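You operate a simulated robot arm through the tools that you are given. There is no shell and no other tool. Be economical: measure what you need, move in short steps, check, and stop when the job is done.

The job below is to be done with a simulated two-armed robot. You get a single attempt, and the scene is never put back.

Task
Fit the short bar and the long bar to the frameless panel and clamp them.
Fine: open both clamps; short bar at the white clamp, long bar at the green clamp, channels to the glass; both clamps shut.

Only the result counts: the job must be done as asked and must still hold three seconds after the hand-in. Knocking over, shifting, dropping, spilling or breaking anything else fails it.

Robot
Two 7-joint arms with fingered hands on one trunk, hanging from a carriage that runs on a rail from [-963, 5] to [1017, -6] (x, y) and turns from -368 to 320 degrees about z. Base frame: it is fixed where the carriage stands at the start and does not move with it; the origin is on the floor, on the carriage's upright axis, x ahead of it, y to its left, z up; the surface under the hand at the start is at about z = 850. Lengths are in mm, angles in degrees, forces in N, time in s.
The left shoulder is at the start at [40, 176, 1253], the right one opposite. With the tool pointing down near the work surface each hand reaches from about 360 to 840 mm from the robot's upright axis, wherever it stands, measured 20 degrees to its own side. Places, roughly: gap at the green clamp [700, -100, 900]; gap at the white clamp [600, -300, 900]; green clamp [700, -100, 1000]; white clamp [500, -300, 1000]. Payload 4 kg a hand.
Tool frame (each hand has its own): the origin (TCP) lies between the finger pads and is the grasp point; the fingertips stand 30 mm ahead of it; z points along the fingers, y is the line along which they close. The gripper opens to 104 mm. The gripper's body begins 35 mm behind the TCP. The gripper is a hand of 4 fingers: y runs from the thumb to the fingers, the wrist lies at [-15, -104, -178] in the tool frame, and closing takes about 1.5 s.
Orientation is that of the tool frame in the base frame, as a unit quaternion [w, x, y, z]. With the fingers straight down and the wrist toward the robot, the tool's x, y and z point along [0, 1, 0], [1, 0, 0] and [0, 0, -1] of the base frame.

Tools
- The arms move only by the tool drive_tool. It takes "left_deltas", "right_deltas" or both (then of equal length, played together; a hand with none holds still); each is a list of rows, each a list of 7 numbers: the turn, a rotation vector about the base's x, y, z in degrees, then the shift along the base's x, y, z in mm, then the opening, from 0 (shut) to 1 (fully open). In form: [[wx, wy, wz, dx, dy, dz, fingers], ...]. A call has 1 to 8 rows; each row is the pose to reach, as a shift and turn from the pose commanded when the call began. A row lasts 0.2 s, in which the tool goes at most 50 mm and 8.6 degrees; a call with a longer step from one row to the next is refused whole, and so is a gripper value outside its range. A pose out of reach is approached as far as the arm can. The call stops where the force on the tool passes 40 N (or 10 N more than at its start, if that is more) or the arm is blocked; 0.2 s more then pass. The fingers move at their own pace (about 153 mm/s each) and stop on an object; they squeeze with about 33 N. The grip force told is the motor's: it shows also when the fingers shut on nothing. Time passes only in rows, and 0.2 s behind the last, so rows that repeat a pose let the fingers close. The reply holds the time, the measured pose of the TCP, the force on the tool along the base axes, the opening and the grip force, in the units named above and with some noise, with the torque about the TCP (base axes, N m) and any sound that the robot's microphone picked up, and new pictures: "pictures" is both (left out), scene, wrist or none (wrist: the cameras of the hands that moved).
- Cameras (640 x 400 px; columns grow to the right, rows downward): "scene" is now at [204.8, -64.7, 1566]; the picture's right is [-0.73, -0.68, 0.00], its down [-0.47, 0.51, -0.72] and it looks along [0.49, -0.53, -0.69] (base axes); focal length 268 px, centre (320, 200). "left" rides on the left gripper at [-61, -92, -130] in its tool frame; the picture's right is [-0.81, -0.28, 0.52], its down [0.53, -0.71, 0.46] and it looks along [0.24, 0.64, 0.72] (tool axes); focal length 275 px, centre (320, 200). "right" rides on the right gripper at [61, -92, -130] in its tool frame; the picture's right is [-0.81, 0.28, -0.52], its down [-0.53, -0.71, 0.46] and it looks along [-0.24, 0.64, 0.72] (tool axes); focal length 275 px, centre (320, 200). There is no depth. A picture from a camera that has moved, and an enlarged one, comes with that camera's place and axes in the base frame and with its lens. The place of the scene camera against the robot may be out by one fixed shift of up to 25 mm in any direction.
- raise_lower(by): slides the trunk up (or, below 0, down) by that many mm; the arms and the scene camera ride with it, the base frame stays. It gives what a move gives, with no picture.
- drive_base(legs): drives the robot by 1 to 6 legs, each [ahead, left, turn to the left] in mm, mm and degrees, along the robot's own axes; the way and the turn of a leg run together, so that a leg with both is an arc; at most 1500 mm and 180 degrees a leg. The arms and the cameras ride along, it lands a little off, and it stops where it bumps. It keeps to its track: a leg is cut to what the track allows. It gives what a move gives, and a new picture of the scene camera.
- hand_shape(shape, hand): the hand has 4 fingers and takes this shape, open, in about a second: jaw (thumb against the fingers, like two jaws); tri (thumb and two fingers); tip (a fingertip pinch); poke (one finger out to press); point (the index stretched); flat (the hand flat); cup (the hand cupped); fist (a fist). The gripper value then closes the fingers along that shape, each until it touches; the sizes above hold for jaw. It gives what a move gives, with no picture.
- pan_tilt(pan, tilt): turns the head with the scene camera to pan (to the left, within 86 degrees either way) and tilt (down, from -29 to 69), counted from straight ahead of the robot. It gives what a move gives, and a new picture of the scene camera.
- enlarge(camera, box): a new picture of the part [left, top, right, bottom] of that camera's present view, enlarged. No time passes.
- finish_job(): hands the job in; it is judged then, once.

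Work in short steps. Places have to be worked out from the pictures, the camera data and where the tool is seen: move nearer, look again, correct. Check each grasp and each placing, and mend what went wrong. You have 120 turns and 260 pictures in all, those below and enlarged ones among them. Open the grippers and draw the arms clear of the work before you hand the job in, unless the task says otherwise; then end with one line.

The tools are called after "Call:" by a JSON object that holds its "fn" and its "kwargs". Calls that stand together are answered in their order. drive_tool: Moves the arms, as the interface text tells. Its arguments: {"type":"object","properties":{"left_deltas":{"type":"array"},"right_deltas":{"type":"array"},"pictures":{"type":"string","enum":["both","scene","wrist","none"]}},"required":[]} The other tools are called the same way: raise_lower (by) slides the trunk up or down; hand_shape (shape, hand) gives the hand a shape; drive_base (legs) drives the base; pan_tilt (pan, tilt) turns the head that bears the scene camera; enlarge (camera, box) takes an enlarged picture of a part of a camera's view; finish_job () hands the job in.

At the start:

```text
clock: 0.0
left_tool_pos: [529.6, -31.0, 1191.5]
left_tcp_rot: [0.0, 0.707, 0.707, -0.001]
left_wrist_force: [-0.1, -1.0, -0.1]
left_wrist_torque: [-0.01, 0.0, 0.01]
left_opening: 103.7
left_finger_force: 0.0
left_shape: jaw
right_tool_pos: [372.5, -471.1, 1294.4]
right_tcp_rot: [0.001, 0.707, 0.707, 0.001]
right_wrist_force: [0.5, 0.0, 0.0]
right_wrist_torque: [-0.01, 0.0, -0.02]
right_opening: 103.7
right_finger_force: 0.1
right_shape: jaw
trunk travel left (down, up): [-375.0, 388.0]
robot x, y, heading: [0.1, -1.2, 0.1]
head pan, tilt: [-46.8, 43.8]
```

scene: 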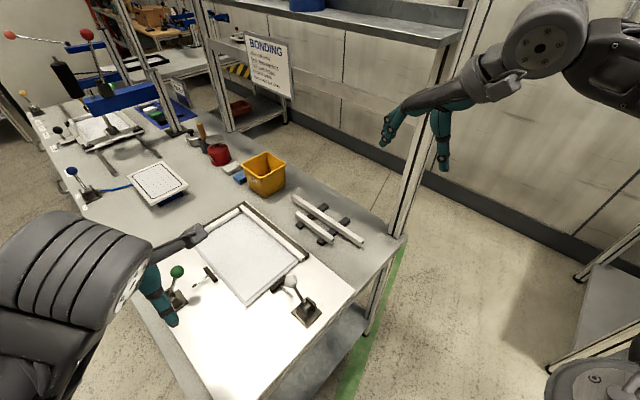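
right: 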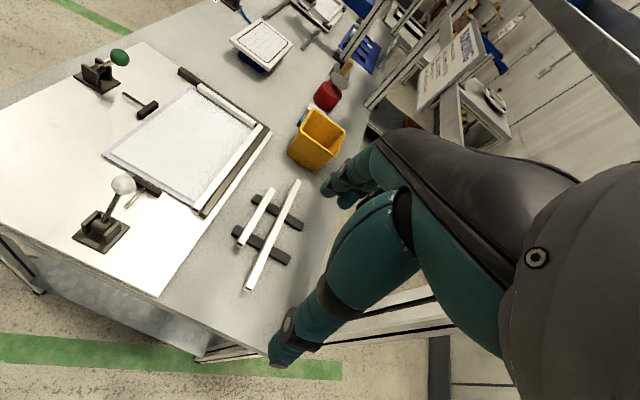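
left: 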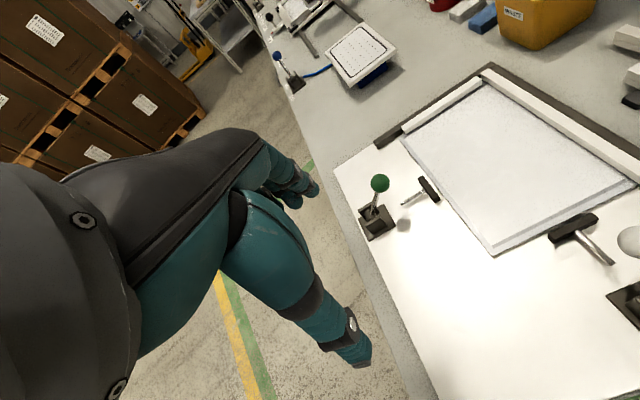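

I start with enlarged views of the work area to understand the clamps, gaps and bars.

Call:
{"fn": "enlarge", "kwargs": {"camera": "scene", "box": [140, 180, 380, 340]}}

Call:
{"fn": "enlarge", "kwargs": {"camera": "right", "box": [60, 40, 320, 300]}}

Call:
{"fn": "enlarge", "kwargs": {"camera": "left", "box": [330, 50, 640, 340]}}

```text
2.50 times, centred on (260, 260) of scene
camera zoom: at [204.8, -64.7, 1566.0], right [-0.73, -0.68, 0.0], down [-0.47, 0.51, -0.72], along [0.49, -0.53, -0.69], focal length 670 px, centre (470, 50)
```

zoom: 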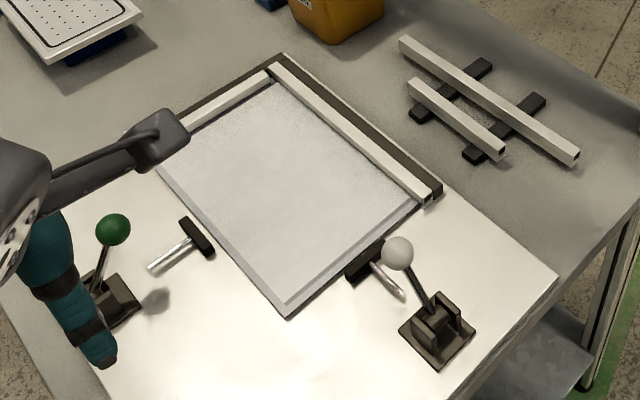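

```text
1.54 times, centred on (190, 170) of right
camera zoom: at [280.2, -409.8, 1425.6], right [0.28, -0.81, 0.52], down [-0.71, -0.53, -0.46], along [0.64, -0.24, -0.72], focal length 424 px, centre (520, 246)
```

zoom: 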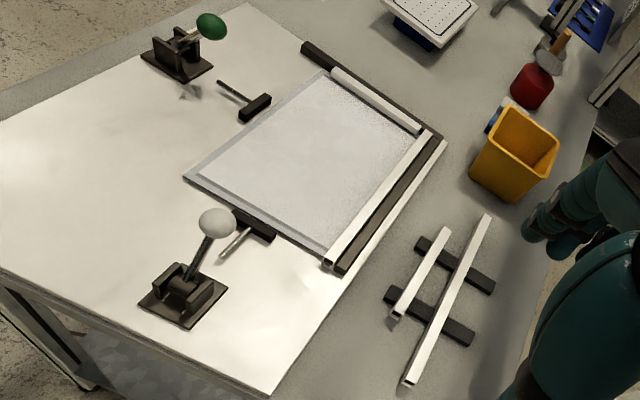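

```text
1.38 times, centred on (485, 195) of left
camera zoom: at [437.9, -92.6, 1322.4], right [-0.28, -0.81, -0.52], down [-0.71, 0.53, -0.46], along [0.64, 0.24, -0.72], focal length 380 px, centre (92, 207)
```

zoom: 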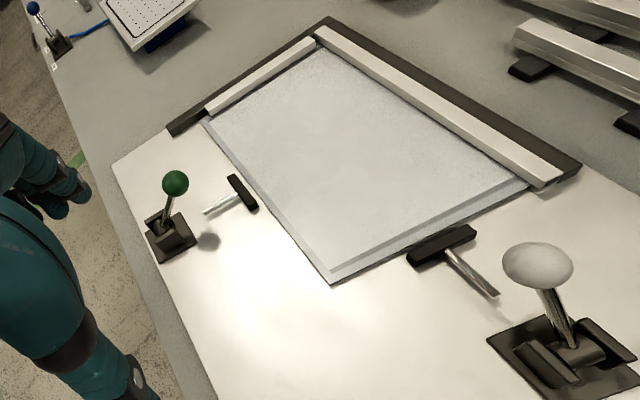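

The clamps are push-type toggles with their handles forward and the pads near the glass. I look closer at the bar ends to find their channels.

Call:
{"fn": "enlarge", "kwargs": {"camera": "scene", "box": [285, 185, 375, 250]}}

Call:
{"fn": "enlarge", "kwargs": {"camera": "right", "box": [225, 170, 315, 300]}}

Call:
{"fn": "enlarge", "kwargs": {"camera": "right", "box": [170, 140, 280, 220]}}

```text
6.15 times, centred on (330, 218) of scene
camera zoom: at [204.8, -64.7, 1566.0], right [-0.73, -0.68, 0.0], down [-0.47, 0.51, -0.72], along [0.49, -0.53, -0.69], focal length 1650 px, centre (258, 92)
```

zoom: 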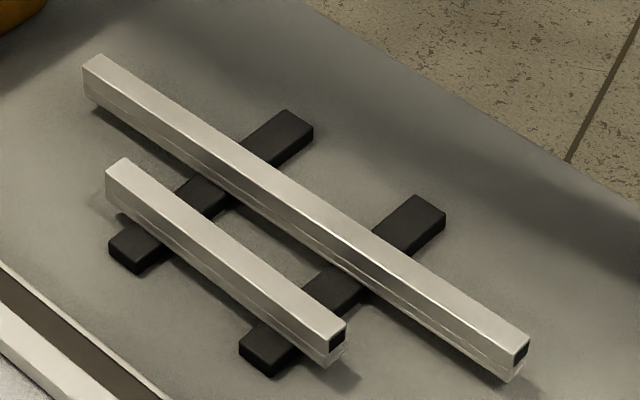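

```text
3.08 times, centred on (270, 235) of right
camera zoom: at [280.2, -409.8, 1425.6], right [0.28, -0.81, 0.52], down [-0.71, -0.53, -0.46], along [0.64, -0.24, -0.72], focal length 847 px, centre (474, 92)
```

zoom: 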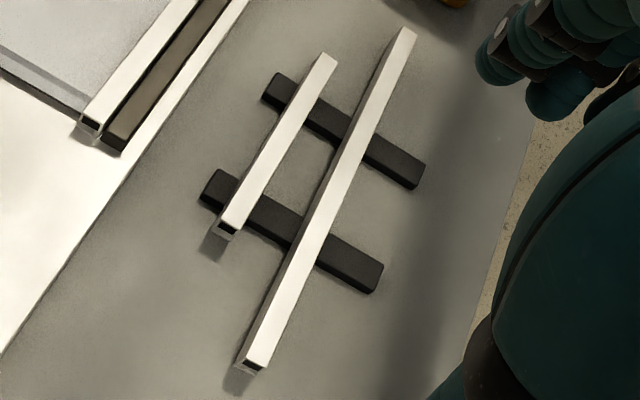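

```text
5.00 times, centred on (225, 180) of right
camera zoom: at [280.2, -409.8, 1425.6], right [0.28, -0.81, 0.52], down [-0.71, -0.53, -0.46], along [0.64, -0.24, -0.72], focal length 1376 px, centre (795, 300)
```

zoom: 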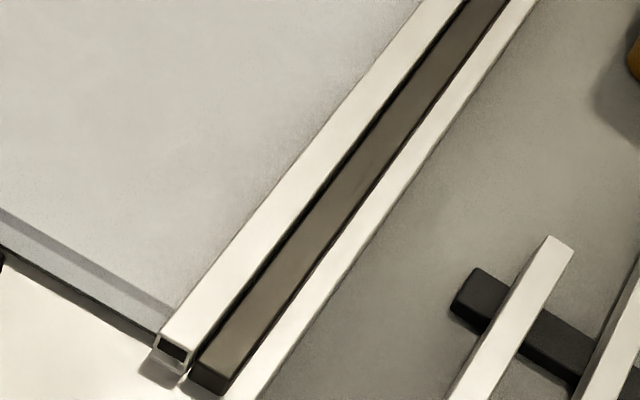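

I lower the right hand to look at the bar ends nearly along their length.

Call:
{"fn": "drive_tool", "kwargs": {"right_deltas": [[0, 0, 0, -10, 0, -45, 1], [0, 0, 0, -20, 0, -90, 1], [0, 0, 0, -30, 0, -135, 1], [0, 0, 0, -40, 0, -180, 1], [0, 0, 0, -50, 0, -225, 1], [0, 0, 0, -60, 0, -270, 1]], "pictures": "wrist"}}

```text
clock: 1.4
left_tool_pos: [529.1, -32.1, 1190.9]
left_tcp_rot: [0.0, 0.707, 0.707, -0.001]
left_wrist_force: [-0.4, 0.3, -0.5]
left_wrist_torque: [-0.01, 0.02, 0.02]
left_opening: 103.8
left_finger_force: 0.1
left_shape: jaw
right_tool_pos: [314.8, -470.6, 1022.4]
right_tcp_rot: [-0.001, 0.707, 0.707, 0.0]
right_wrist_force: [0.0, -0.8, -0.1]
right_wrist_torque: [0.0, -0.01, 0.0]
right_opening: 103.7
right_finger_force: 0.0
right_shape: jaw
trunk travel left (down, up): [-375.0, 388.0]
robot x, y, heading: [-2.2, 2.7, -0.1]
head pan, tilt: [-46.8, 43.8]
camera right: at [220.7, -408.3, 1153.5], right [0.27, -0.81, 0.52], down [-0.71, -0.53, -0.46], along [0.64, -0.24, -0.72], focal length 275 px, centre (320, 200)
```

right: 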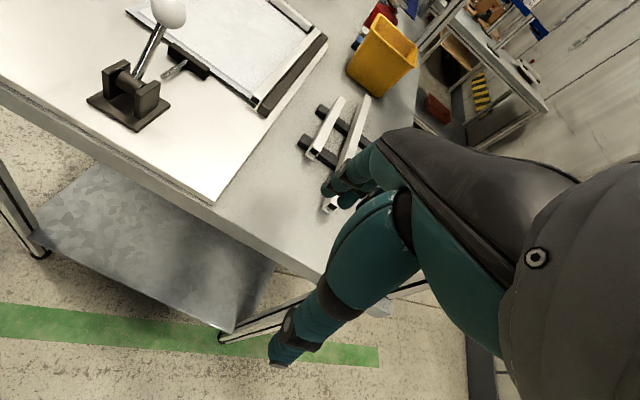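

I enlarge the bar ends and the clamp from here.

Call:
{"fn": "enlarge", "kwargs": {"camera": "right", "box": [285, 90, 375, 220]}}

Call:
{"fn": "enlarge", "kwargs": {"camera": "right", "box": [80, 0, 330, 140]}}

```text
3.08 times, centred on (330, 155) of right
camera zoom: at [220.7, -408.3, 1153.5], right [0.27, -0.81, 0.52], down [-0.71, -0.53, -0.46], along [0.64, -0.24, -0.72], focal length 847 px, centre (289, 338)
```

zoom: 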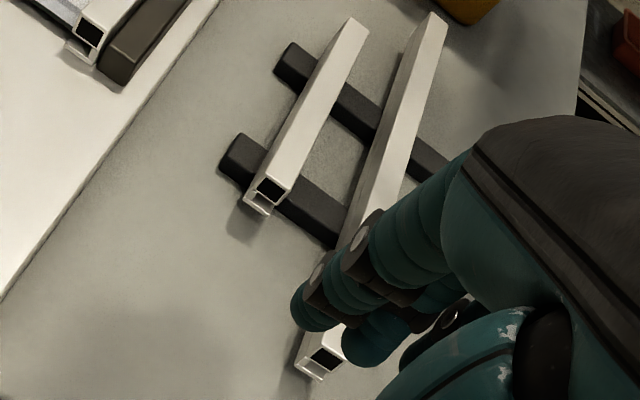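

```text
2.56 times, centred on (205, 70) of right
camera zoom: at [220.7, -408.3, 1153.5], right [0.27, -0.81, 0.52], down [-0.71, -0.53, -0.46], along [0.64, -0.24, -0.72], focal length 705 px, centre (614, 533)
```

zoom: 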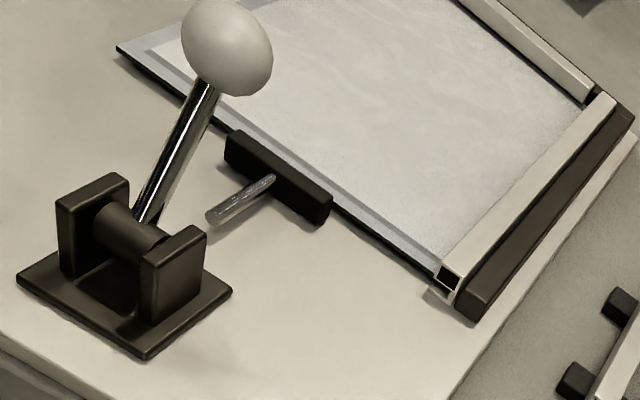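

I zoom further on the profile ends.

Call:
{"fn": "enlarge", "kwargs": {"camera": "right", "box": [306, 142, 330, 162]}}

Call:
{"fn": "enlarge", "kwargs": {"camera": "right", "box": [240, 85, 276, 120]}}

Call:
{"fn": "enlarge", "kwargs": {"camera": "right", "box": [316, 190, 346, 216]}}

```text
16.00 times, centred on (318, 152) of right
camera zoom: at [220.7, -408.3, 1153.5], right [0.27, -0.81, 0.52], down [-0.71, -0.53, -0.46], along [0.64, -0.24, -0.72], focal length 4404 px, centre (352, 968)
```

zoom: 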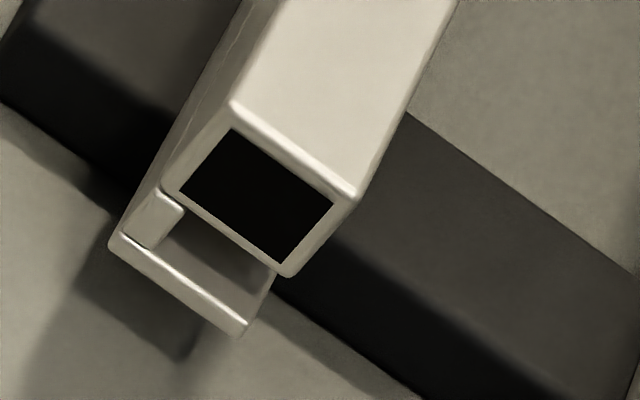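

```text
11.43 times, centred on (258, 102) of right
camera zoom: at [220.7, -408.3, 1153.5], right [0.27, -0.81, 0.52], down [-0.71, -0.53, -0.46], along [0.64, -0.24, -0.72], focal length 3146 px, centre (1029, 1314)
```

zoom: 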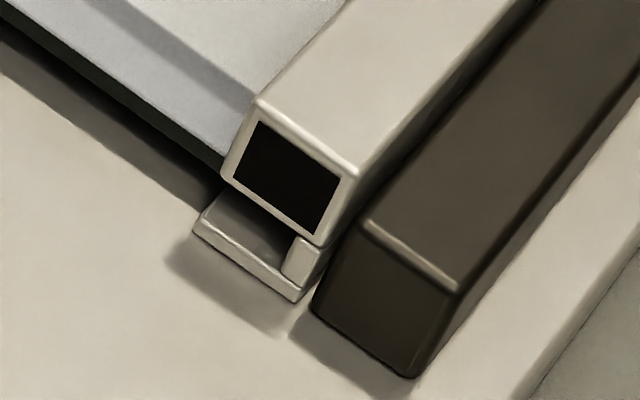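

```text
15.38 times, centred on (331, 203) of right
camera zoom: at [220.7, -408.3, 1153.5], right [0.27, -0.81, 0.52], down [-0.71, -0.53, -0.46], along [0.64, -0.24, -0.72], focal length 4235 px, centre (151, 154)
```

zoom: 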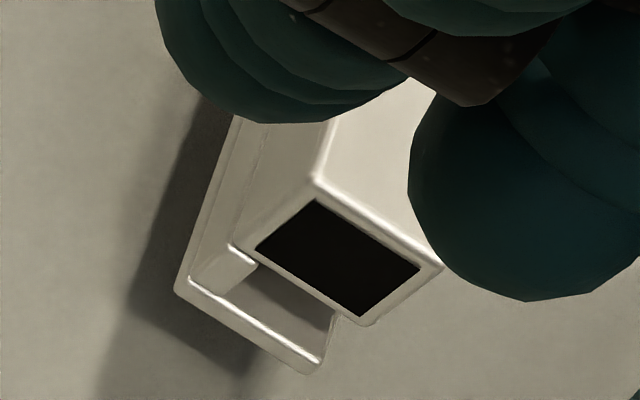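

Profile is clear: tube on top, channel below; loose bars' channels open to -y, so the long bar needs no turn and the short bar needs +90°. The white ball is at about [485,-253,968]; I bring the right hand above it.

Call:
{"fn": "drive_tool", "kwargs": {"right_deltas": [[0, 0, 0, 0, 0, 45, 1], [0, 0, 0, 34, 32, 60, 1], [0, 0, 0, 62, 70, 60, 0.8], [0, 0, 0, 90, 107, 60, 0.7], [0, 0, 0, 118, 144, 60, 0.6], [0, 0, 0, 146, 181, 60, 0.6], [0, 0, 0, 170, 215, 60, 0.6], [0, 0, 0, 170, 215, 60, 0.6]]}}

```text
clock: 3.2
left_tool_pos: [529.0, -30.9, 1190.5]
left_tcp_rot: [0.001, 0.707, 0.707, 0.0]
left_wrist_force: [-0.6, 0.5, -0.1]
left_wrist_torque: [0.01, -0.02, 0.0]
left_opening: 103.7
left_finger_force: 0.0
left_shape: jaw
right_tool_pos: [484.6, -254.4, 1085.2]
right_tcp_rot: [0.001, 0.707, 0.707, 0.0]
right_wrist_force: [0.5, -0.2, -0.4]
right_wrist_torque: [0.03, -0.01, -0.01]
right_opening: 63.0
right_finger_force: 0.0
right_shape: jaw
trunk travel left (down, up): [-375.0, 388.0]
robot x, y, heading: [-1.4, -1.5, -0.2]
head pan, tilt: [-46.8, 43.8]
camera scene: at [204.5, -64.8, 1566.0], right [-0.73, -0.68, 0.0], down [-0.47, 0.51, -0.72], along [0.49, -0.53, -0.69], focal length 268 px, centre (320, 200)
camera right: at [391.3, -192.8, 1215.7], right [0.27, -0.81, 0.52], down [-0.71, -0.53, -0.46], along [0.64, -0.25, -0.72], focal length 275 px, centre (320, 200)
```

scene: 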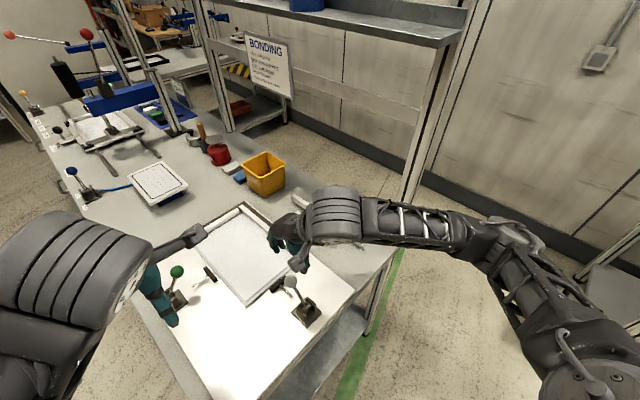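
right: 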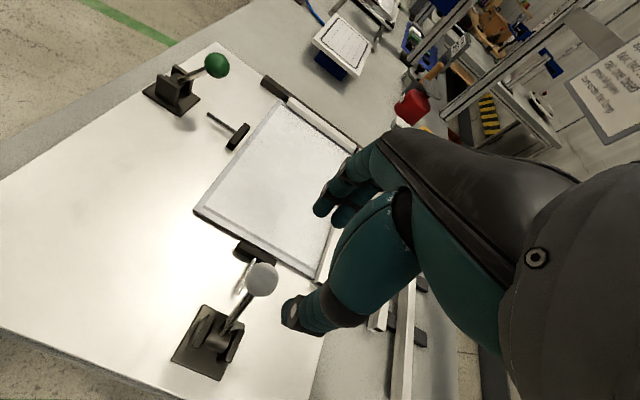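

Ball confirmed at about [488,-252,968]. I lower the half-open jaws around it.

Call:
{"fn": "drive_tool", "kwargs": {"right_deltas": [[0, 0, 0, 4, 2, -40, 0.6], [0, 0, 0, 4, 2, -75, 0.6], [0, 0, 0, 4, 2, -100, 0.6], [0, 0, 0, 4, 2, -115, 0.6]], "pictures": "wrist"}}

```text
clock: 4.2
left_tool_pos: [529.1, -31.1, 1190.9]
left_tcp_rot: [0.0, 0.707, 0.707, 0.0]
left_wrist_force: [0.0, 0.0, -0.5]
left_wrist_torque: [0.01, -0.02, 0.0]
left_opening: 103.9
left_finger_force: 0.0
left_shape: jaw
right_tool_pos: [485.5, -253.0, 966.2]
right_tcp_rot: [0.0, 0.707, 0.707, 0.001]
right_wrist_force: [-0.6, 0.3, -0.4]
right_wrist_torque: [0.01, 0.03, 0.0]
right_opening: 62.8
right_finger_force: 0.1
right_shape: jaw
trunk travel left (down, up): [-375.0, 388.0]
robot x, y, heading: [3.2, 1.3, 0.1]
head pan, tilt: [-46.8, 43.8]
camera right: at [391.2, -191.5, 1098.2], right [0.27, -0.81, 0.52], down [-0.71, -0.53, -0.46], along [0.65, -0.24, -0.72], focal length 275 px, centre (320, 200)
```

right: 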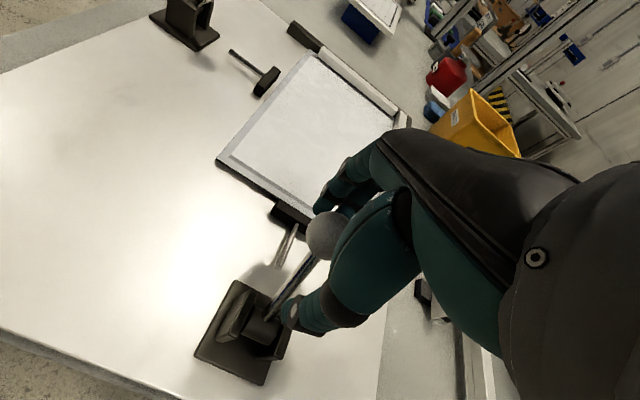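

Ball is caged; I pull it back in -x and watch the pad.

Call:
{"fn": "drive_tool", "kwargs": {"right_deltas": [[0, 0, 0, -15, 0, 2, 0.6], [0, 0, 0, -30, 0, 5, 0.6], [0, 0, 0, -45, 0, 5, 0.6], [0, 0, 0, -60, 0, 5, 0.6]], "pictures": "wrist"}}

```text
clock: 5.2
left_tool_pos: [527.9, -31.8, 1190.1]
left_tcp_rot: [0.0, 0.707, 0.707, 0.0]
left_wrist_force: [-0.3, -0.5, -0.1]
left_wrist_torque: [0.0, 0.01, 0.01]
left_opening: 103.8
left_finger_force: 0.0
left_shape: jaw
right_tool_pos: [423.9, -251.9, 973.2]
right_tcp_rot: [-0.002, 0.707, 0.707, -0.002]
right_wrist_force: [1.2, 0.4, 0.5]
right_wrist_torque: [-0.04, -0.01, 0.03]
right_opening: 62.8
right_finger_force: 0.0
right_shape: jaw
trunk travel left (down, up): [-375.0, 388.0]
robot x, y, heading: [-4.0, -3.2, 0.2]
head pan, tilt: [-46.8, 43.8]
camera right: at [331.4, -191.3, 1104.9], right [0.28, -0.81, 0.52], down [-0.72, -0.53, -0.45], along [0.64, -0.24, -0.73], focal length 275 px, centre (320, 200)
```

right: 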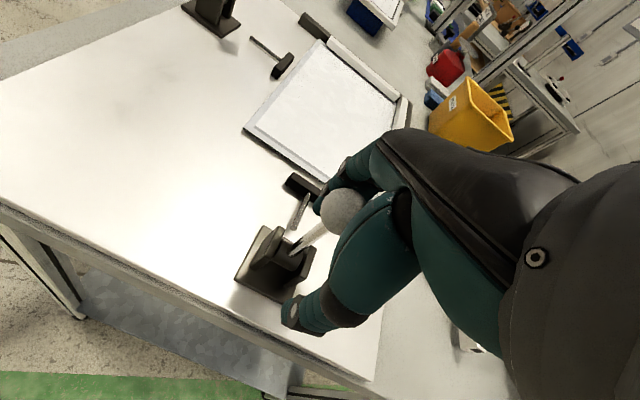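

The pad retracts as the handle comes back. I continue pulling until it stops.

Call:
{"fn": "drive_tool", "kwargs": {"right_deltas": [[0, 0, 0, -15, 0, 0, 0.6], [0, 0, 0, -30, 0, -4, 0.6], [0, 0, 0, -45, 0, -10, 0.6], [0, 0, 0, -58, 0, -18, 0.6]], "pictures": "both"}}

```text
clock: 6.2
left_tool_pos: [530.2, -30.0, 1191.7]
left_tcp_rot: [0.001, 0.707, 0.707, 0.001]
left_wrist_force: [-0.4, -0.6, 0.1]
left_wrist_torque: [0.0, 0.01, 0.04]
left_opening: 103.5
left_finger_force: 0.1
left_shape: jaw
right_tool_pos: [383.8, -254.6, 950.8]
right_tcp_rot: [0.001, 0.707, 0.707, 0.004]
right_wrist_force: [2.7, 2.5, 9.8]
right_wrist_torque: [0.14, -0.46, 0.1]
right_opening: 64.1
right_finger_force: 0.1
right_shape: jaw
right hand out of reach, approached as far as the arm can: row 3, 4
trunk travel left (down, up): [-375.0, 388.0]
robot x, y, heading: [0.5, -1.8, 0.1]
head pan, tilt: [-46.8, 43.8]
camera scene: at [205.5, -64.6, 1566.5], right [-0.73, -0.68, 0.0], down [-0.47, 0.51, -0.72], along [0.49, -0.53, -0.69], focal length 268 px, centre (320, 200)
camera right: at [290.5, -194.2, 1082.7], right [0.27, -0.81, 0.52], down [-0.71, -0.53, -0.46], along [0.65, -0.24, -0.72], focal length 275 px, centre (320, 200)
```

scene: 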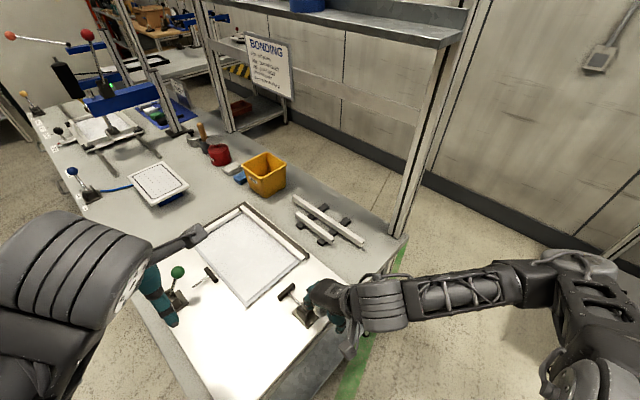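
right: 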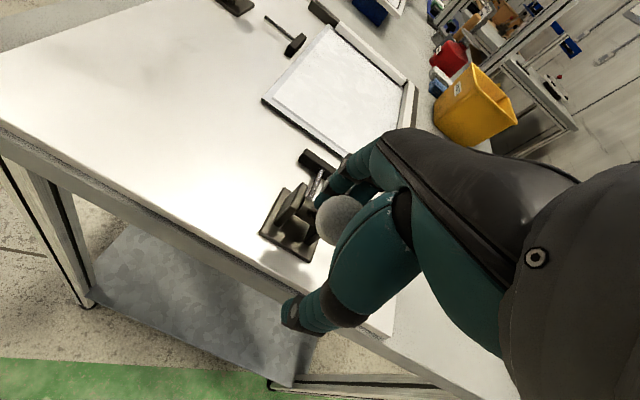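

The pad has moved well back; arm is at its near reach. I ease off, lift clear and inspect the clamp.

Call:
{"fn": "drive_tool", "kwargs": {"right_deltas": [[0, 0, 0, 10, 0, 8, 0.8], [0, 0, 0, 14, 0, 30, 0.9], [0, 0, 0, 14, 0, 75, 1], [0, 0, 0, 14, 0, 120, 1], [0, 0, 0, 14, -40, 140, 1], [0, 0, 0, 14, -85, 140, 1], [0, 0, 0, 14, -130, 140, 1]]}}

```text
clock: 7.8
left_tool_pos: [530.1, -33.0, 1191.6]
left_tcp_rot: [0.0, 0.707, 0.707, 0.0]
left_wrist_force: [1.1, -0.1, -0.8]
left_wrist_torque: [-0.01, -0.01, 0.01]
left_opening: 103.7
left_finger_force: 0.1
left_shape: jaw
right_tool_pos: [393.8, -387.5, 1090.6]
right_tcp_rot: [0.0, 0.707, 0.707, 0.0]
right_wrist_force: [0.1, 0.7, -0.2]
right_wrist_torque: [0.02, 0.01, -0.01]
right_opening: 103.9
right_finger_force: 0.1
right_shape: jaw
right hand out of reach, approached as far as the arm can: row 3, 4, 5
trunk travel left (down, up): [-375.0, 388.0]
robot x, y, heading: [2.2, 0.1, 0.0]
head pan, tilt: [-46.8, 43.8]
camera scene: at [204.8, -65.0, 1566.1], right [-0.73, -0.68, 0.0], down [-0.47, 0.5, -0.72], along [0.49, -0.53, -0.69], focal length 268 px, centre (320, 200)
camera right: at [301.0, -326.2, 1222.9], right [0.28, -0.81, 0.52], down [-0.71, -0.53, -0.45], along [0.64, -0.24, -0.72], focal length 275 px, centre (320, 200)
```

scene: 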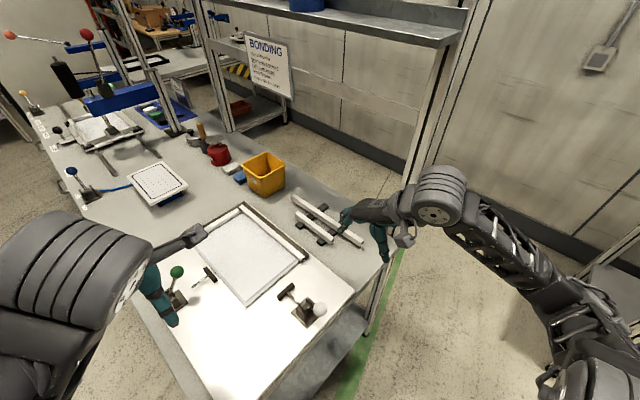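
right: 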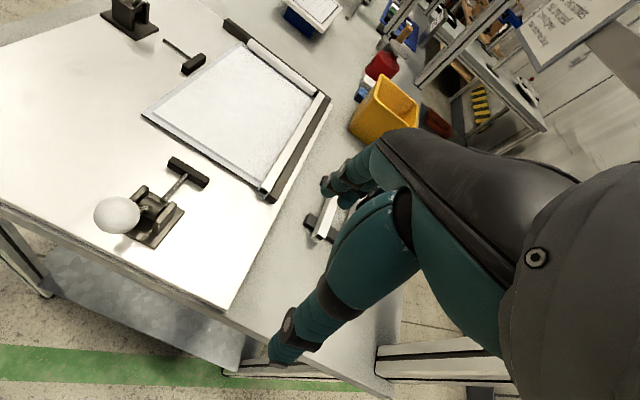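

White clamp is open (pad back ~34 mm). The green ball triangulates to [710,-79,968]; I bring the left hand above it while turning it -90° so the jaws close along y.

Call:
{"fn": "drive_tool", "kwargs": {"left_deltas": [[0, 0, -8.5, 20, -6, -10, 0.9], [0, 0, -17, 40, -12, -20, 0.8], [0, 0, -25.5, 60, -18, -30, 0.7], [0, 0, -34, 80, -24, -40, 0.6], [0, 0, -42.5, 100, -30, -50, 0.6], [0, 0, -51, 120, -36, -60, 0.6], [0, 0, -59.5, 140, -42, -70, 0.6], [0, 0, -68, 160, -48, -80, 0.6]], "pictures": "none"}}

Call:
{"fn": "drive_tool", "kwargs": {"left_deltas": [[0, 0, -8, 7, 0, -10, 0.6], [0, 0, -16, 14, 0, -20, 0.6], [0, 0, -22, 20, 0, -30, 0.6]]}}

```text
clock: 9.6
left_tool_pos: [689.9, -79.3, 1113.5]
left_tcp_rot: [0.001, 0.982, 0.19, 0.0]
left_wrist_force: [0.4, -0.7, -0.1]
left_wrist_torque: [0.02, -0.01, 0.01]
left_opening: 62.8
left_finger_force: 0.1
left_shape: jaw
right_tool_pos: [395.0, -386.8, 1092.2]
right_tcp_rot: [0.0, 0.707, 0.707, 0.0]
right_wrist_force: [-0.4, 0.8, 1.3]
right_wrist_torque: [0.03, 0.01, 0.02]
right_opening: 103.6
right_finger_force: 0.0
right_shape: jaw
trunk travel left (down, up): [-375.0, 388.0]
robot x, y, heading: [-1.8, 0.0, 0.2]
head pan, tilt: [-46.8, 43.8]
```

```text
clock: 10.4
left_tool_pos: [664.5, -74.6, 1079.2]
left_tcp_rot: [0.001, 1.0, 0.017, 0.0]
left_wrist_force: [0.4, -0.1, -1.2]
left_wrist_torque: [0.02, 0.01, 0.01]
left_opening: 62.8
left_finger_force: 0.1
left_shape: jaw
left hand out of reach, approached as far as the arm can: row 1, 2, 3
right_tool_pos: [394.0, -387.4, 1092.6]
right_tcp_rot: [0.0, 0.708, 0.707, 0.001]
right_wrist_force: [0.4, -0.6, 0.9]
right_wrist_torque: [0.01, 0.02, 0.0]
right_opening: 103.9
right_finger_force: 0.0
right_shape: jaw
trunk travel left (down, up): [-375.0, 388.0]
robot x, y, heading: [-2.1, -1.0, -0.2]
head pan, tilt: [-46.8, 43.8]
camera scene: at [204.7, -65.2, 1566.1], right [-0.73, -0.68, 0.0], down [-0.47, 0.5, -0.72], along [0.49, -0.53, -0.69], focal length 268 px, centre (320, 200)
camera left: at [600.6, 15.5, 1209.5], right [-0.82, 0.25, -0.52], down [0.51, 0.73, -0.46], along [0.26, -0.64, -0.72], focal length 275 px, centre (320, 200)
```

scene: 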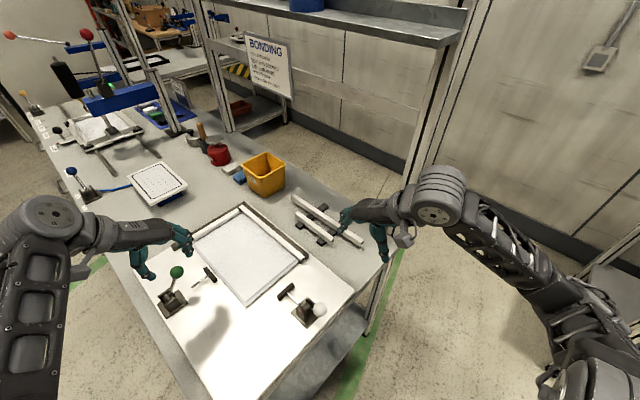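
left: 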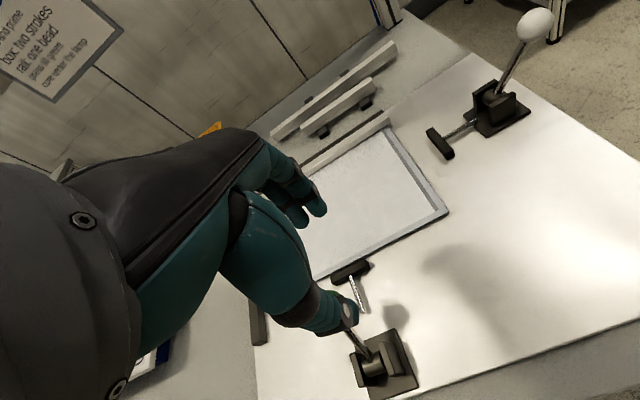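

The left arm is at its reach limit; I drive the carriage 90 mm ahead (clear of the table).

Call:
{"fn": "drive_base", "kwargs": {"legs": [[90, 0, 0]]}}

```text
clock: 11.5
left_tool_pos: [756.9, -74.3, 1078.2]
left_tcp_rot: [0.0, 1.0, 0.018, 0.0]
left_wrist_force: [-0.7, -0.3, 0.6]
left_wrist_torque: [0.0, -0.01, -0.03]
left_opening: 62.7
left_finger_force: 0.0
left_shape: jaw
right_tool_pos: [485.9, -387.0, 1092.3]
right_tcp_rot: [0.001, 0.707, 0.707, 0.0]
right_wrist_force: [0.2, -0.3, -0.5]
right_wrist_torque: [0.0, 0.04, 0.0]
right_opening: 103.6
right_finger_force: 0.1
right_shape: jaw
trunk travel left (down, up): [-375.0, 388.0]
robot x, y, heading: [88.7, -0.4, -0.1]
head pan, tilt: [-46.8, 43.8]
camera scene: at [296.7, -65.1, 1566.2], right [-0.73, -0.68, 0.0], down [-0.47, 0.5, -0.72], along [0.49, -0.53, -0.69], focal length 268 px, centre (320, 200)
```

scene: 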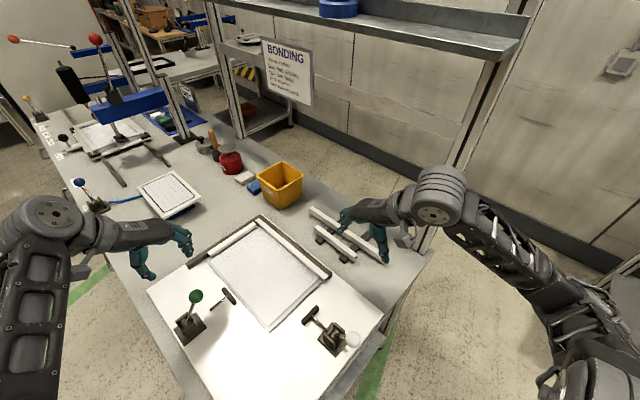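

Now I move the left hand over the green ball.

Call:
{"fn": "drive_tool", "kwargs": {"left_deltas": [[0, 0, 0, -23, -2, 0, 0.6], [0, 0, 0, -46, -5, 0, 0.6], [0, 0, 0, -46, -5, 0, 0.6]], "pictures": "wrist"}}

```text
clock: 12.3
left_tool_pos: [707.4, -81.2, 1078.1]
left_tcp_rot: [0.0, 1.0, 0.018, 0.0]
left_wrist_force: [-0.4, 0.0, -0.4]
left_wrist_torque: [0.0, -0.01, 0.0]
left_opening: 62.7
left_finger_force: 0.0
left_shape: jaw
right_tool_pos: [485.8, -387.5, 1091.2]
right_tcp_rot: [-0.001, 0.707, 0.707, 0.0]
right_wrist_force: [0.3, -0.4, 0.0]
right_wrist_torque: [0.0, -0.02, 0.01]
right_opening: 103.6
right_finger_force: 0.1
right_shape: jaw
trunk travel left (down, up): [-375.0, 388.0]
robot x, y, heading: [88.4, 2.2, -0.1]
head pan, tilt: [-46.8, 43.8]
camera left: at [644.0, 8.2, 1209.8], right [-0.82, 0.25, -0.52], down [0.51, 0.73, -0.46], along [0.27, -0.64, -0.73], focal length 275 px, centre (320, 200)
```

left: 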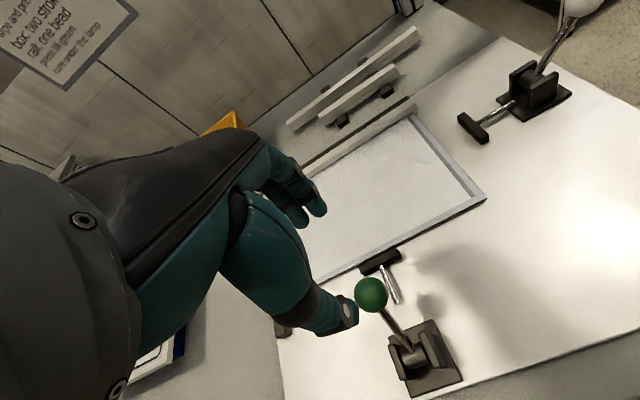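

Ball appears at [716,-76,968]; centre on it and descend.

Call:
{"fn": "drive_tool", "kwargs": {"left_deltas": [[0, 0, 0, 8, 3, -30, 0.6], [0, 0, 0, 8, 3, -70, 0.6], [0, 0, 0, 8, 3, -95, 0.6], [0, 0, 0, 8, 3, -111, 0.6]], "pictures": "wrist"}}

```text
clock: 13.3
left_tool_pos: [717.6, -76.1, 967.2]
left_tcp_rot: [0.0, 1.0, 0.017, 0.0]
left_wrist_force: [0.9, 0.3, -0.3]
left_wrist_torque: [-0.02, 0.02, -0.03]
left_opening: 62.7
left_finger_force: 0.2
left_shape: jaw
right_tool_pos: [485.0, -387.5, 1091.9]
right_tcp_rot: [0.0, 0.707, 0.708, 0.0]
right_wrist_force: [0.8, -0.7, 0.4]
right_wrist_torque: [-0.01, 0.02, -0.03]
right_opening: 103.6
right_finger_force: 0.1
right_shape: jaw
trunk travel left (down, up): [-375.0, 388.0]
robot x, y, heading: [90.2, -2.8, 0.1]
head pan, tilt: [-46.8, 43.8]
camera left: at [653.9, 13.4, 1098.9], right [-0.82, 0.25, -0.52], down [0.51, 0.73, -0.46], along [0.27, -0.64, -0.72], focal length 275 px, centre (320, 200)
```

left: 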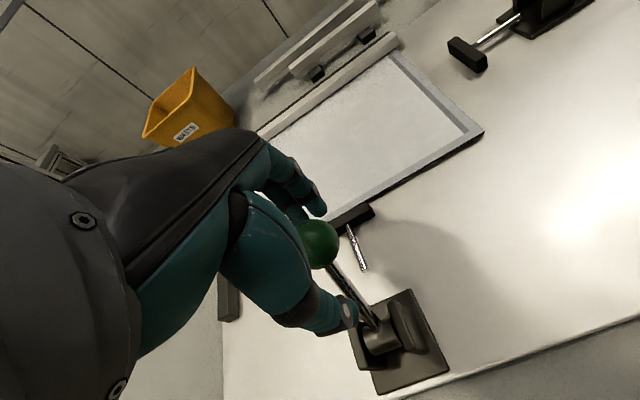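

Caged. I pull +y along the handle's arc to open it.

Call:
{"fn": "drive_tool", "kwargs": {"left_deltas": [[0, 0, 0, 0, 15, 2, 0.6], [0, 0, 0, 0, 30, 5, 0.6], [0, 0, 0, 0, 45, 6, 0.6], [0, 0, 0, 0, 60, 6, 0.6], [0, 0, 0, 0, 75, 4, 0.6], [0, 0, 0, 0, 90, 0, 0.6], [0, 0, 0, 0, 103, -5, 0.6]], "pictures": "both"}}

```text
clock: 14.9
left_tool_pos: [718.0, 28.6, 961.9]
left_tcp_rot: [0.0, 1.0, 0.017, 0.0]
left_wrist_force: [0.9, -0.2, 0.2]
left_wrist_torque: [0.0, 0.02, 0.01]
left_opening: 63.2
left_finger_force: 0.2
left_shape: jaw
right_tool_pos: [486.2, -385.4, 1091.2]
right_tcp_rot: [0.001, 0.708, 0.706, -0.001]
right_wrist_force: [-1.1, -0.5, -0.3]
right_wrist_torque: [-0.05, -0.02, -0.01]
right_opening: 103.9
right_finger_force: 0.1
right_shape: jaw
trunk travel left (down, up): [-375.0, 388.0]
robot x, y, heading: [89.9, -1.4, 0.0]
head pan, tilt: [-46.8, 43.8]
camera scene: at [296.2, -65.0, 1566.0], right [-0.73, -0.68, 0.0], down [-0.47, 0.5, -0.72], along [0.49, -0.53, -0.69], focal length 268 px, centre (320, 200)
camera left: at [654.5, 118.1, 1093.1], right [-0.82, 0.25, -0.52], down [0.51, 0.73, -0.46], along [0.27, -0.64, -0.72], focal length 275 px, centre (320, 200)
```

scene: 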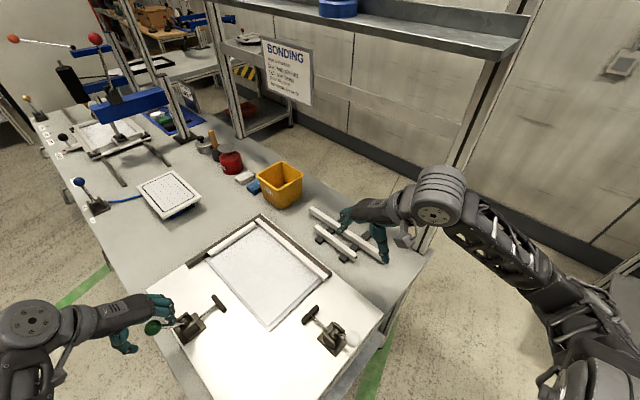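
left: 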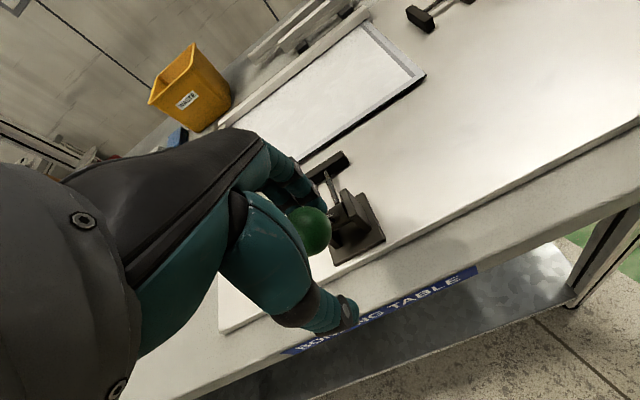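

Both clamps are open. I lift the left hand clear to the left, and bring the right hand over the short bar, turning it -90°.

Call:
{"fn": "drive_tool", "kwargs": {"left_deltas": [[0, 0, 0, 0, -8, 15, 0.8], [0, 0, 0, 0, -8, 60, 1], [0, 0, 0, 0, -8, 105, 1], [0, 0, 0, 0, 10, 150, 1], [0, 0, 0, -20, 50, 150, 1], [0, 0, 0, -60, 75, 150, 1], [0, 0, 0, -100, 90, 150, 1], [0, 0, 0, -100, 90, 150, 1]], "right_deltas": [[0, 0, -8, 10, -8, 0, 1], [0, 0, -16, 25, -16, 0, 1], [0, 0, -24, 45, -24, 0, 1], [0, 0, -32, 65, -34, 0, 1], [0, 0, -40, 85, -44, 0, 1], [0, 0, -48, 105, -54, 0, 1], [0, 0, -56, 122, -64, 0, 1], [0, 0, -64, 137, -74, 0, 1]]}}

```text
clock: 16.7
left_tool_pos: [617.6, 117.6, 1112.5]
left_tcp_rot: [0.001, 1.0, 0.017, 0.0]
left_wrist_force: [-0.2, -0.5, -0.1]
left_wrist_torque: [0.0, 0.04, 0.01]
left_opening: 104.0
left_finger_force: 0.1
left_shape: jaw
right_tool_pos: [623.7, -462.5, 1093.5]
right_tcp_rot: [0.0, 0.975, 0.224, 0.0]
right_wrist_force: [0.3, 0.0, -0.1]
right_wrist_torque: [0.02, 0.02, 0.02]
right_opening: 103.8
right_finger_force: 0.0
right_shape: jaw
trunk travel left (down, up): [-375.0, 388.0]
robot x, y, heading: [89.8, -1.4, -0.2]
head pan, tilt: [-46.8, 43.8]
camera scene: at [296.7, -65.8, 1566.2], right [-0.73, -0.68, 0.0], down [-0.47, 0.5, -0.72], along [0.49, -0.53, -0.69], focal length 268 px, centre (320, 200)
camera right: at [636.9, -353.1, 1224.0], right [-0.61, -0.6, 0.52], down [-0.79, 0.41, -0.46], along [0.06, -0.69, -0.72], focal length 275 px, centre (320, 200)
camera left: at [552.8, 206.9, 1243.7], right [-0.82, 0.25, -0.52], down [0.51, 0.73, -0.46], along [0.27, -0.64, -0.72], focal length 275 px, centre (320, 200)
```

scene: 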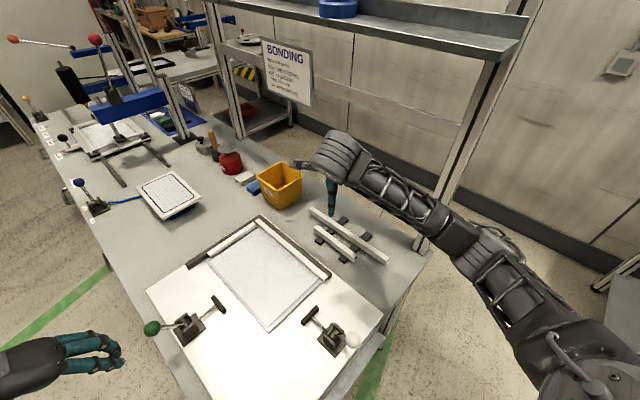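
right: 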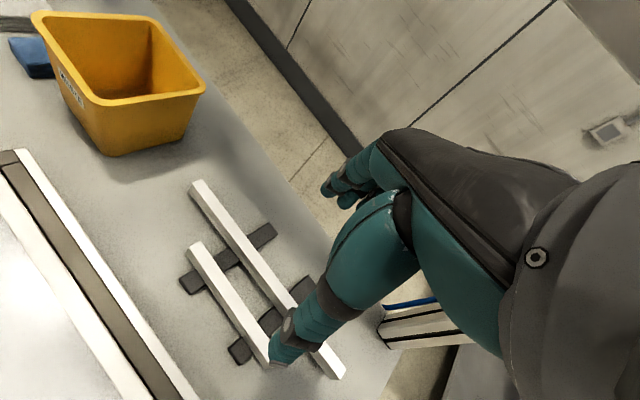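
left: 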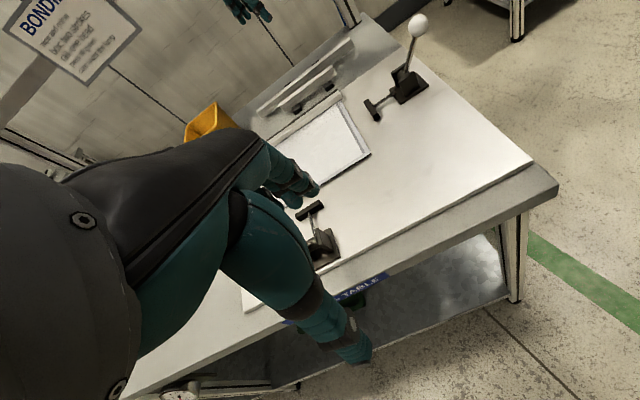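

Still reachable. I finish the turn to -90° and look at the bars.

Call:
{"fn": "drive_tool", "kwargs": {"right_deltas": [[0, 0, -8.5, 0, 0, 0, 1], [0, 0, -17, 0, 0, 0, 1], [0, 0, -25.2, 0, 0, 0, 1], [0, 0, -25.2, 0, 0, 0, 1]], "pictures": "wrist"}}

```text
clock: 17.7
left_tool_pos: [615.4, 118.6, 1113.3]
left_tcp_rot: [0.0, 1.0, 0.017, -0.001]
left_wrist_force: [0.4, 0.2, 0.1]
left_wrist_torque: [0.02, 0.0, -0.03]
left_opening: 104.0
left_finger_force: 0.1
left_shape: jaw
right_tool_pos: [621.0, -462.1, 1090.5]
right_tcp_rot: [0.0, 1.0, 0.007, 0.0]
right_wrist_force: [0.3, 0.2, 0.6]
right_wrist_torque: [-0.01, -0.02, 0.02]
right_opening: 103.8
right_finger_force: 0.1
right_shape: jaw
trunk travel left (down, up): [-375.0, 388.0]
robot x, y, heading: [87.6, -0.7, -0.0]
head pan, tilt: [-46.8, 43.8]
camera right: at [681.3, -369.4, 1221.9], right [-0.81, -0.29, 0.52], down [-0.54, 0.71, -0.45], along [-0.24, -0.65, -0.72], focal length 275 px, centre (320, 200)
```

right: 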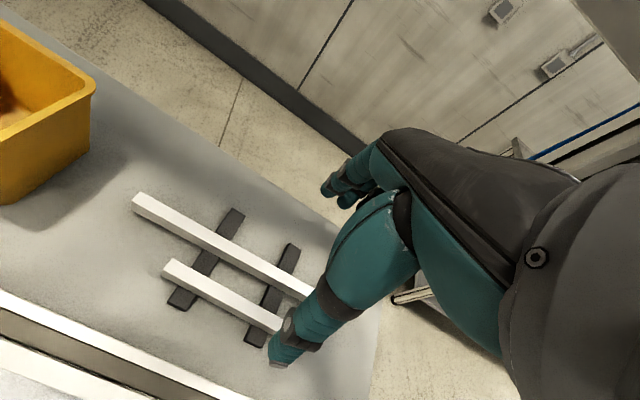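

Short bar spans x≈530–702 at y≈-464, top z≈891. I narrow the jaws and descend above its centre, stopping short to check.

Call:
{"fn": "drive_tool", "kwargs": {"right_deltas": [[0, 0, -0.8, -2, -1, -40, 0.35], [0, 0, -0.8, -4, -2, -80, 0.35], [0, 0, -0.8, -4, -2, -115, 0.35], [0, 0, -0.8, -4, -2, -150, 0.35], [0, 0, -0.8, -4, -2, -150, 0.35]], "pictures": "wrist"}}

Call:
{"fn": "enlarge", "kwargs": {"camera": "right", "box": [160, 150, 400, 390]}}

```text
clock: 18.9
left_tool_pos: [616.6, 117.6, 1111.3]
left_tcp_rot: [0.0, 1.0, 0.017, 0.001]
left_wrist_force: [-0.6, 0.4, -0.1]
left_wrist_torque: [0.01, -0.01, 0.02]
left_opening: 103.7
left_finger_force: 0.0
left_shape: jaw
right_tool_pos: [617.6, -464.0, 942.0]
right_tcp_rot: [0.0, 1.0, 0.001, 0.0]
right_wrist_force: [0.1, 0.1, -0.1]
right_wrist_torque: [0.03, -0.02, 0.02]
right_opening: 36.6
right_finger_force: 0.1
right_shape: jaw
trunk travel left (down, up): [-375.0, 388.0]
robot x, y, heading: [91.5, 0.1, 0.1]
head pan, tilt: [-46.8, 43.8]
camera right: at [678.0, -370.7, 1073.4], right [-0.81, -0.28, 0.52], down [-0.53, 0.71, -0.46], along [-0.24, -0.64, -0.72], focal length 275 px, centre (320, 200)
```

right: 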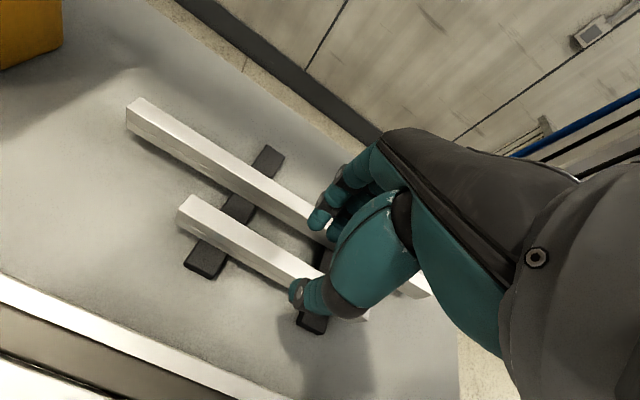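

```text
1.67 times, centred on (280, 270) of right
camera zoom: at [678.0, -370.7, 1073.4], right [-0.81, -0.28, 0.52], down [-0.53, 0.71, -0.46], along [-0.24, -0.64, -0.72], focal length 459 px, centre (387, 83)
```

zoom: 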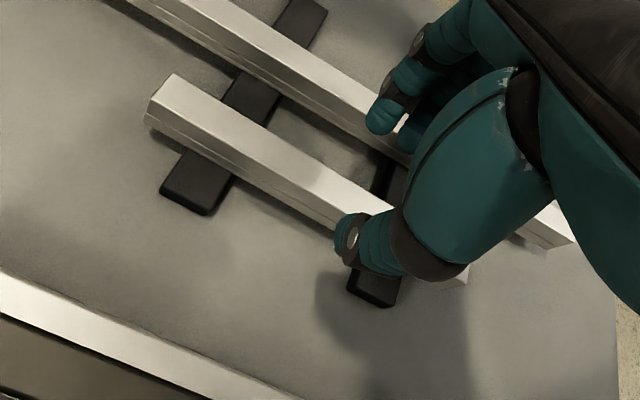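

The fingers are tight to the long bar, so I narrow to ~29 mm, shift 1 mm and descend to a shallow fingertip grip on the tube.

Call:
{"fn": "drive_tool", "kwargs": {"right_deltas": [[0, 0, 0, 0, -1, 0, 0.28], [0, 0, 0, 0, -1, -10, 0.28], [0, 0, 0, 0, -1, -22, 0.28], [0, 0, 0, 0, -1, -32, 0.28], [0, 0, 0, 0, -1, -32, 0.28]], "pictures": "wrist"}}

Call:
{"fn": "enlarge", "kwargs": {"camera": "right", "box": [220, 150, 400, 330]}}

```text
clock: 20.1
left_tool_pos: [616.2, 118.7, 1111.1]
left_tcp_rot: [0.001, 1.0, 0.017, 0.0]
left_wrist_force: [-0.2, 0.3, 0.2]
left_wrist_torque: [0.02, 0.0, 0.0]
left_opening: 103.9
left_finger_force: 0.1
left_shape: jaw
right_tool_pos: [620.7, -465.2, 910.3]
right_tcp_rot: [0.0, 1.0, 0.0, 0.0]
right_wrist_force: [0.7, -0.2, 0.1]
right_wrist_torque: [-0.01, 0.01, 0.0]
right_opening: 29.5
right_finger_force: 0.1
right_shape: jaw
trunk travel left (down, up): [-375.0, 388.0]
robot x, y, heading: [92.1, -1.6, 0.1]
head pan, tilt: [-46.8, 43.8]
camera right: at [680.2, -373.6, 1041.1], right [-0.81, -0.28, 0.52], down [-0.53, 0.71, -0.46], along [-0.24, -0.64, -0.72], focal length 275 px, centre (320, 200)
```

right: 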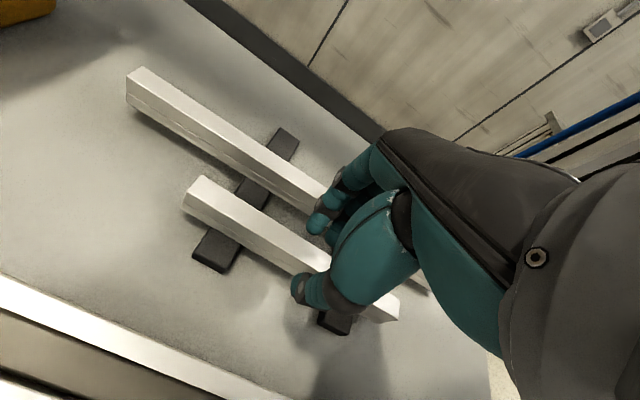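

```text
2.22 times, centred on (310, 240) of right
camera zoom: at [680.2, -373.6, 1041.1], right [-0.81, -0.28, 0.52], down [-0.53, 0.71, -0.46], along [-0.24, -0.64, -0.72], focal length 612 px, centre (342, 111)
```

zoom: 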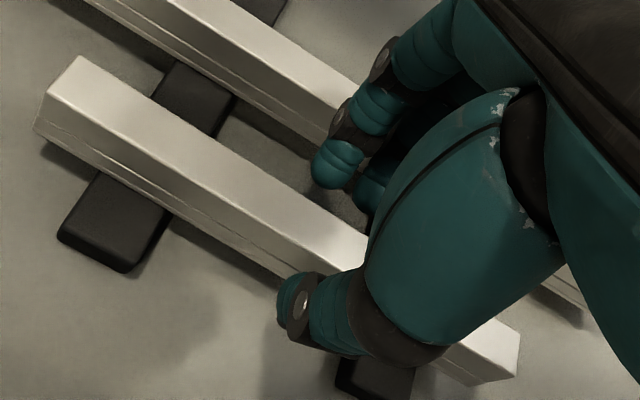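

The bar is between thumb and fingers. I close on it.

Call:
{"fn": "drive_tool", "kwargs": {"right_deltas": [[0, 0, 0, 0, 0, 0, 0.1], [0, 0, 0, 0, 0, 0, 0], [0, 0, 0, 0, 0, 0, 0], [0, 0, 0, 0, 0, 0, 0], [0, 0, 0, 0, 0, 0, 0]], "pictures": "wrist"}}

Call:
{"fn": "enlarge", "kwargs": {"camera": "right", "box": [220, 150, 400, 330]}}

```text
clock: 21.3
left_tool_pos: [615.6, 118.8, 1112.2]
left_tcp_rot: [-0.001, 1.0, 0.017, -0.001]
left_wrist_force: [0.9, -1.3, 0.0]
left_wrist_torque: [0.0, 0.0, -0.01]
left_opening: 103.8
left_finger_force: 0.0
left_shape: jaw
right_tool_pos: [620.8, -466.6, 910.4]
right_tcp_rot: [0.0, 1.0, 0.0, 0.001]
right_wrist_force: [-2.6, 3.6, 12.1]
right_wrist_torque: [0.15, 0.11, 0.06]
right_opening: 9.9
right_finger_force: 33.9
right_shape: jaw
trunk travel left (down, up): [-375.0, 388.0]
robot x, y, heading: [91.1, -4.3, -0.1]
head pan, tilt: [-46.8, 43.8]
camera right: at [680.5, -373.7, 1042.3], right [-0.81, -0.28, 0.52], down [-0.53, 0.71, -0.46], along [-0.24, -0.64, -0.72], focal length 275 px, centre (320, 200)
```

right: 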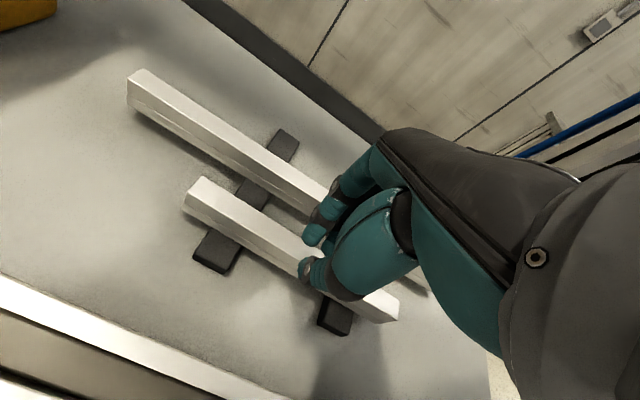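

```text
2.22 times, centred on (310, 240) of right
camera zoom: at [680.5, -373.7, 1042.3], right [-0.81, -0.28, 0.52], down [-0.53, 0.71, -0.46], along [-0.24, -0.64, -0.72], focal length 612 px, centre (342, 111)
```

zoom: 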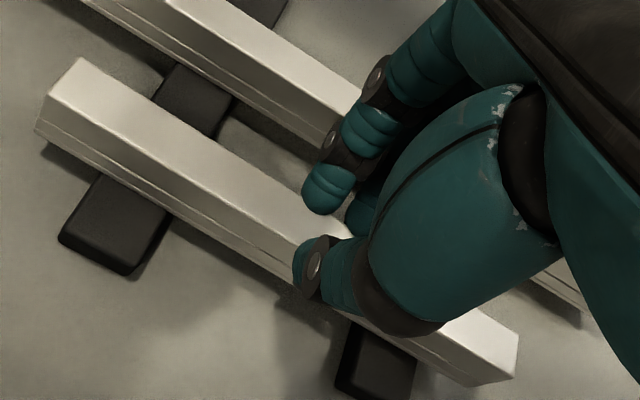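

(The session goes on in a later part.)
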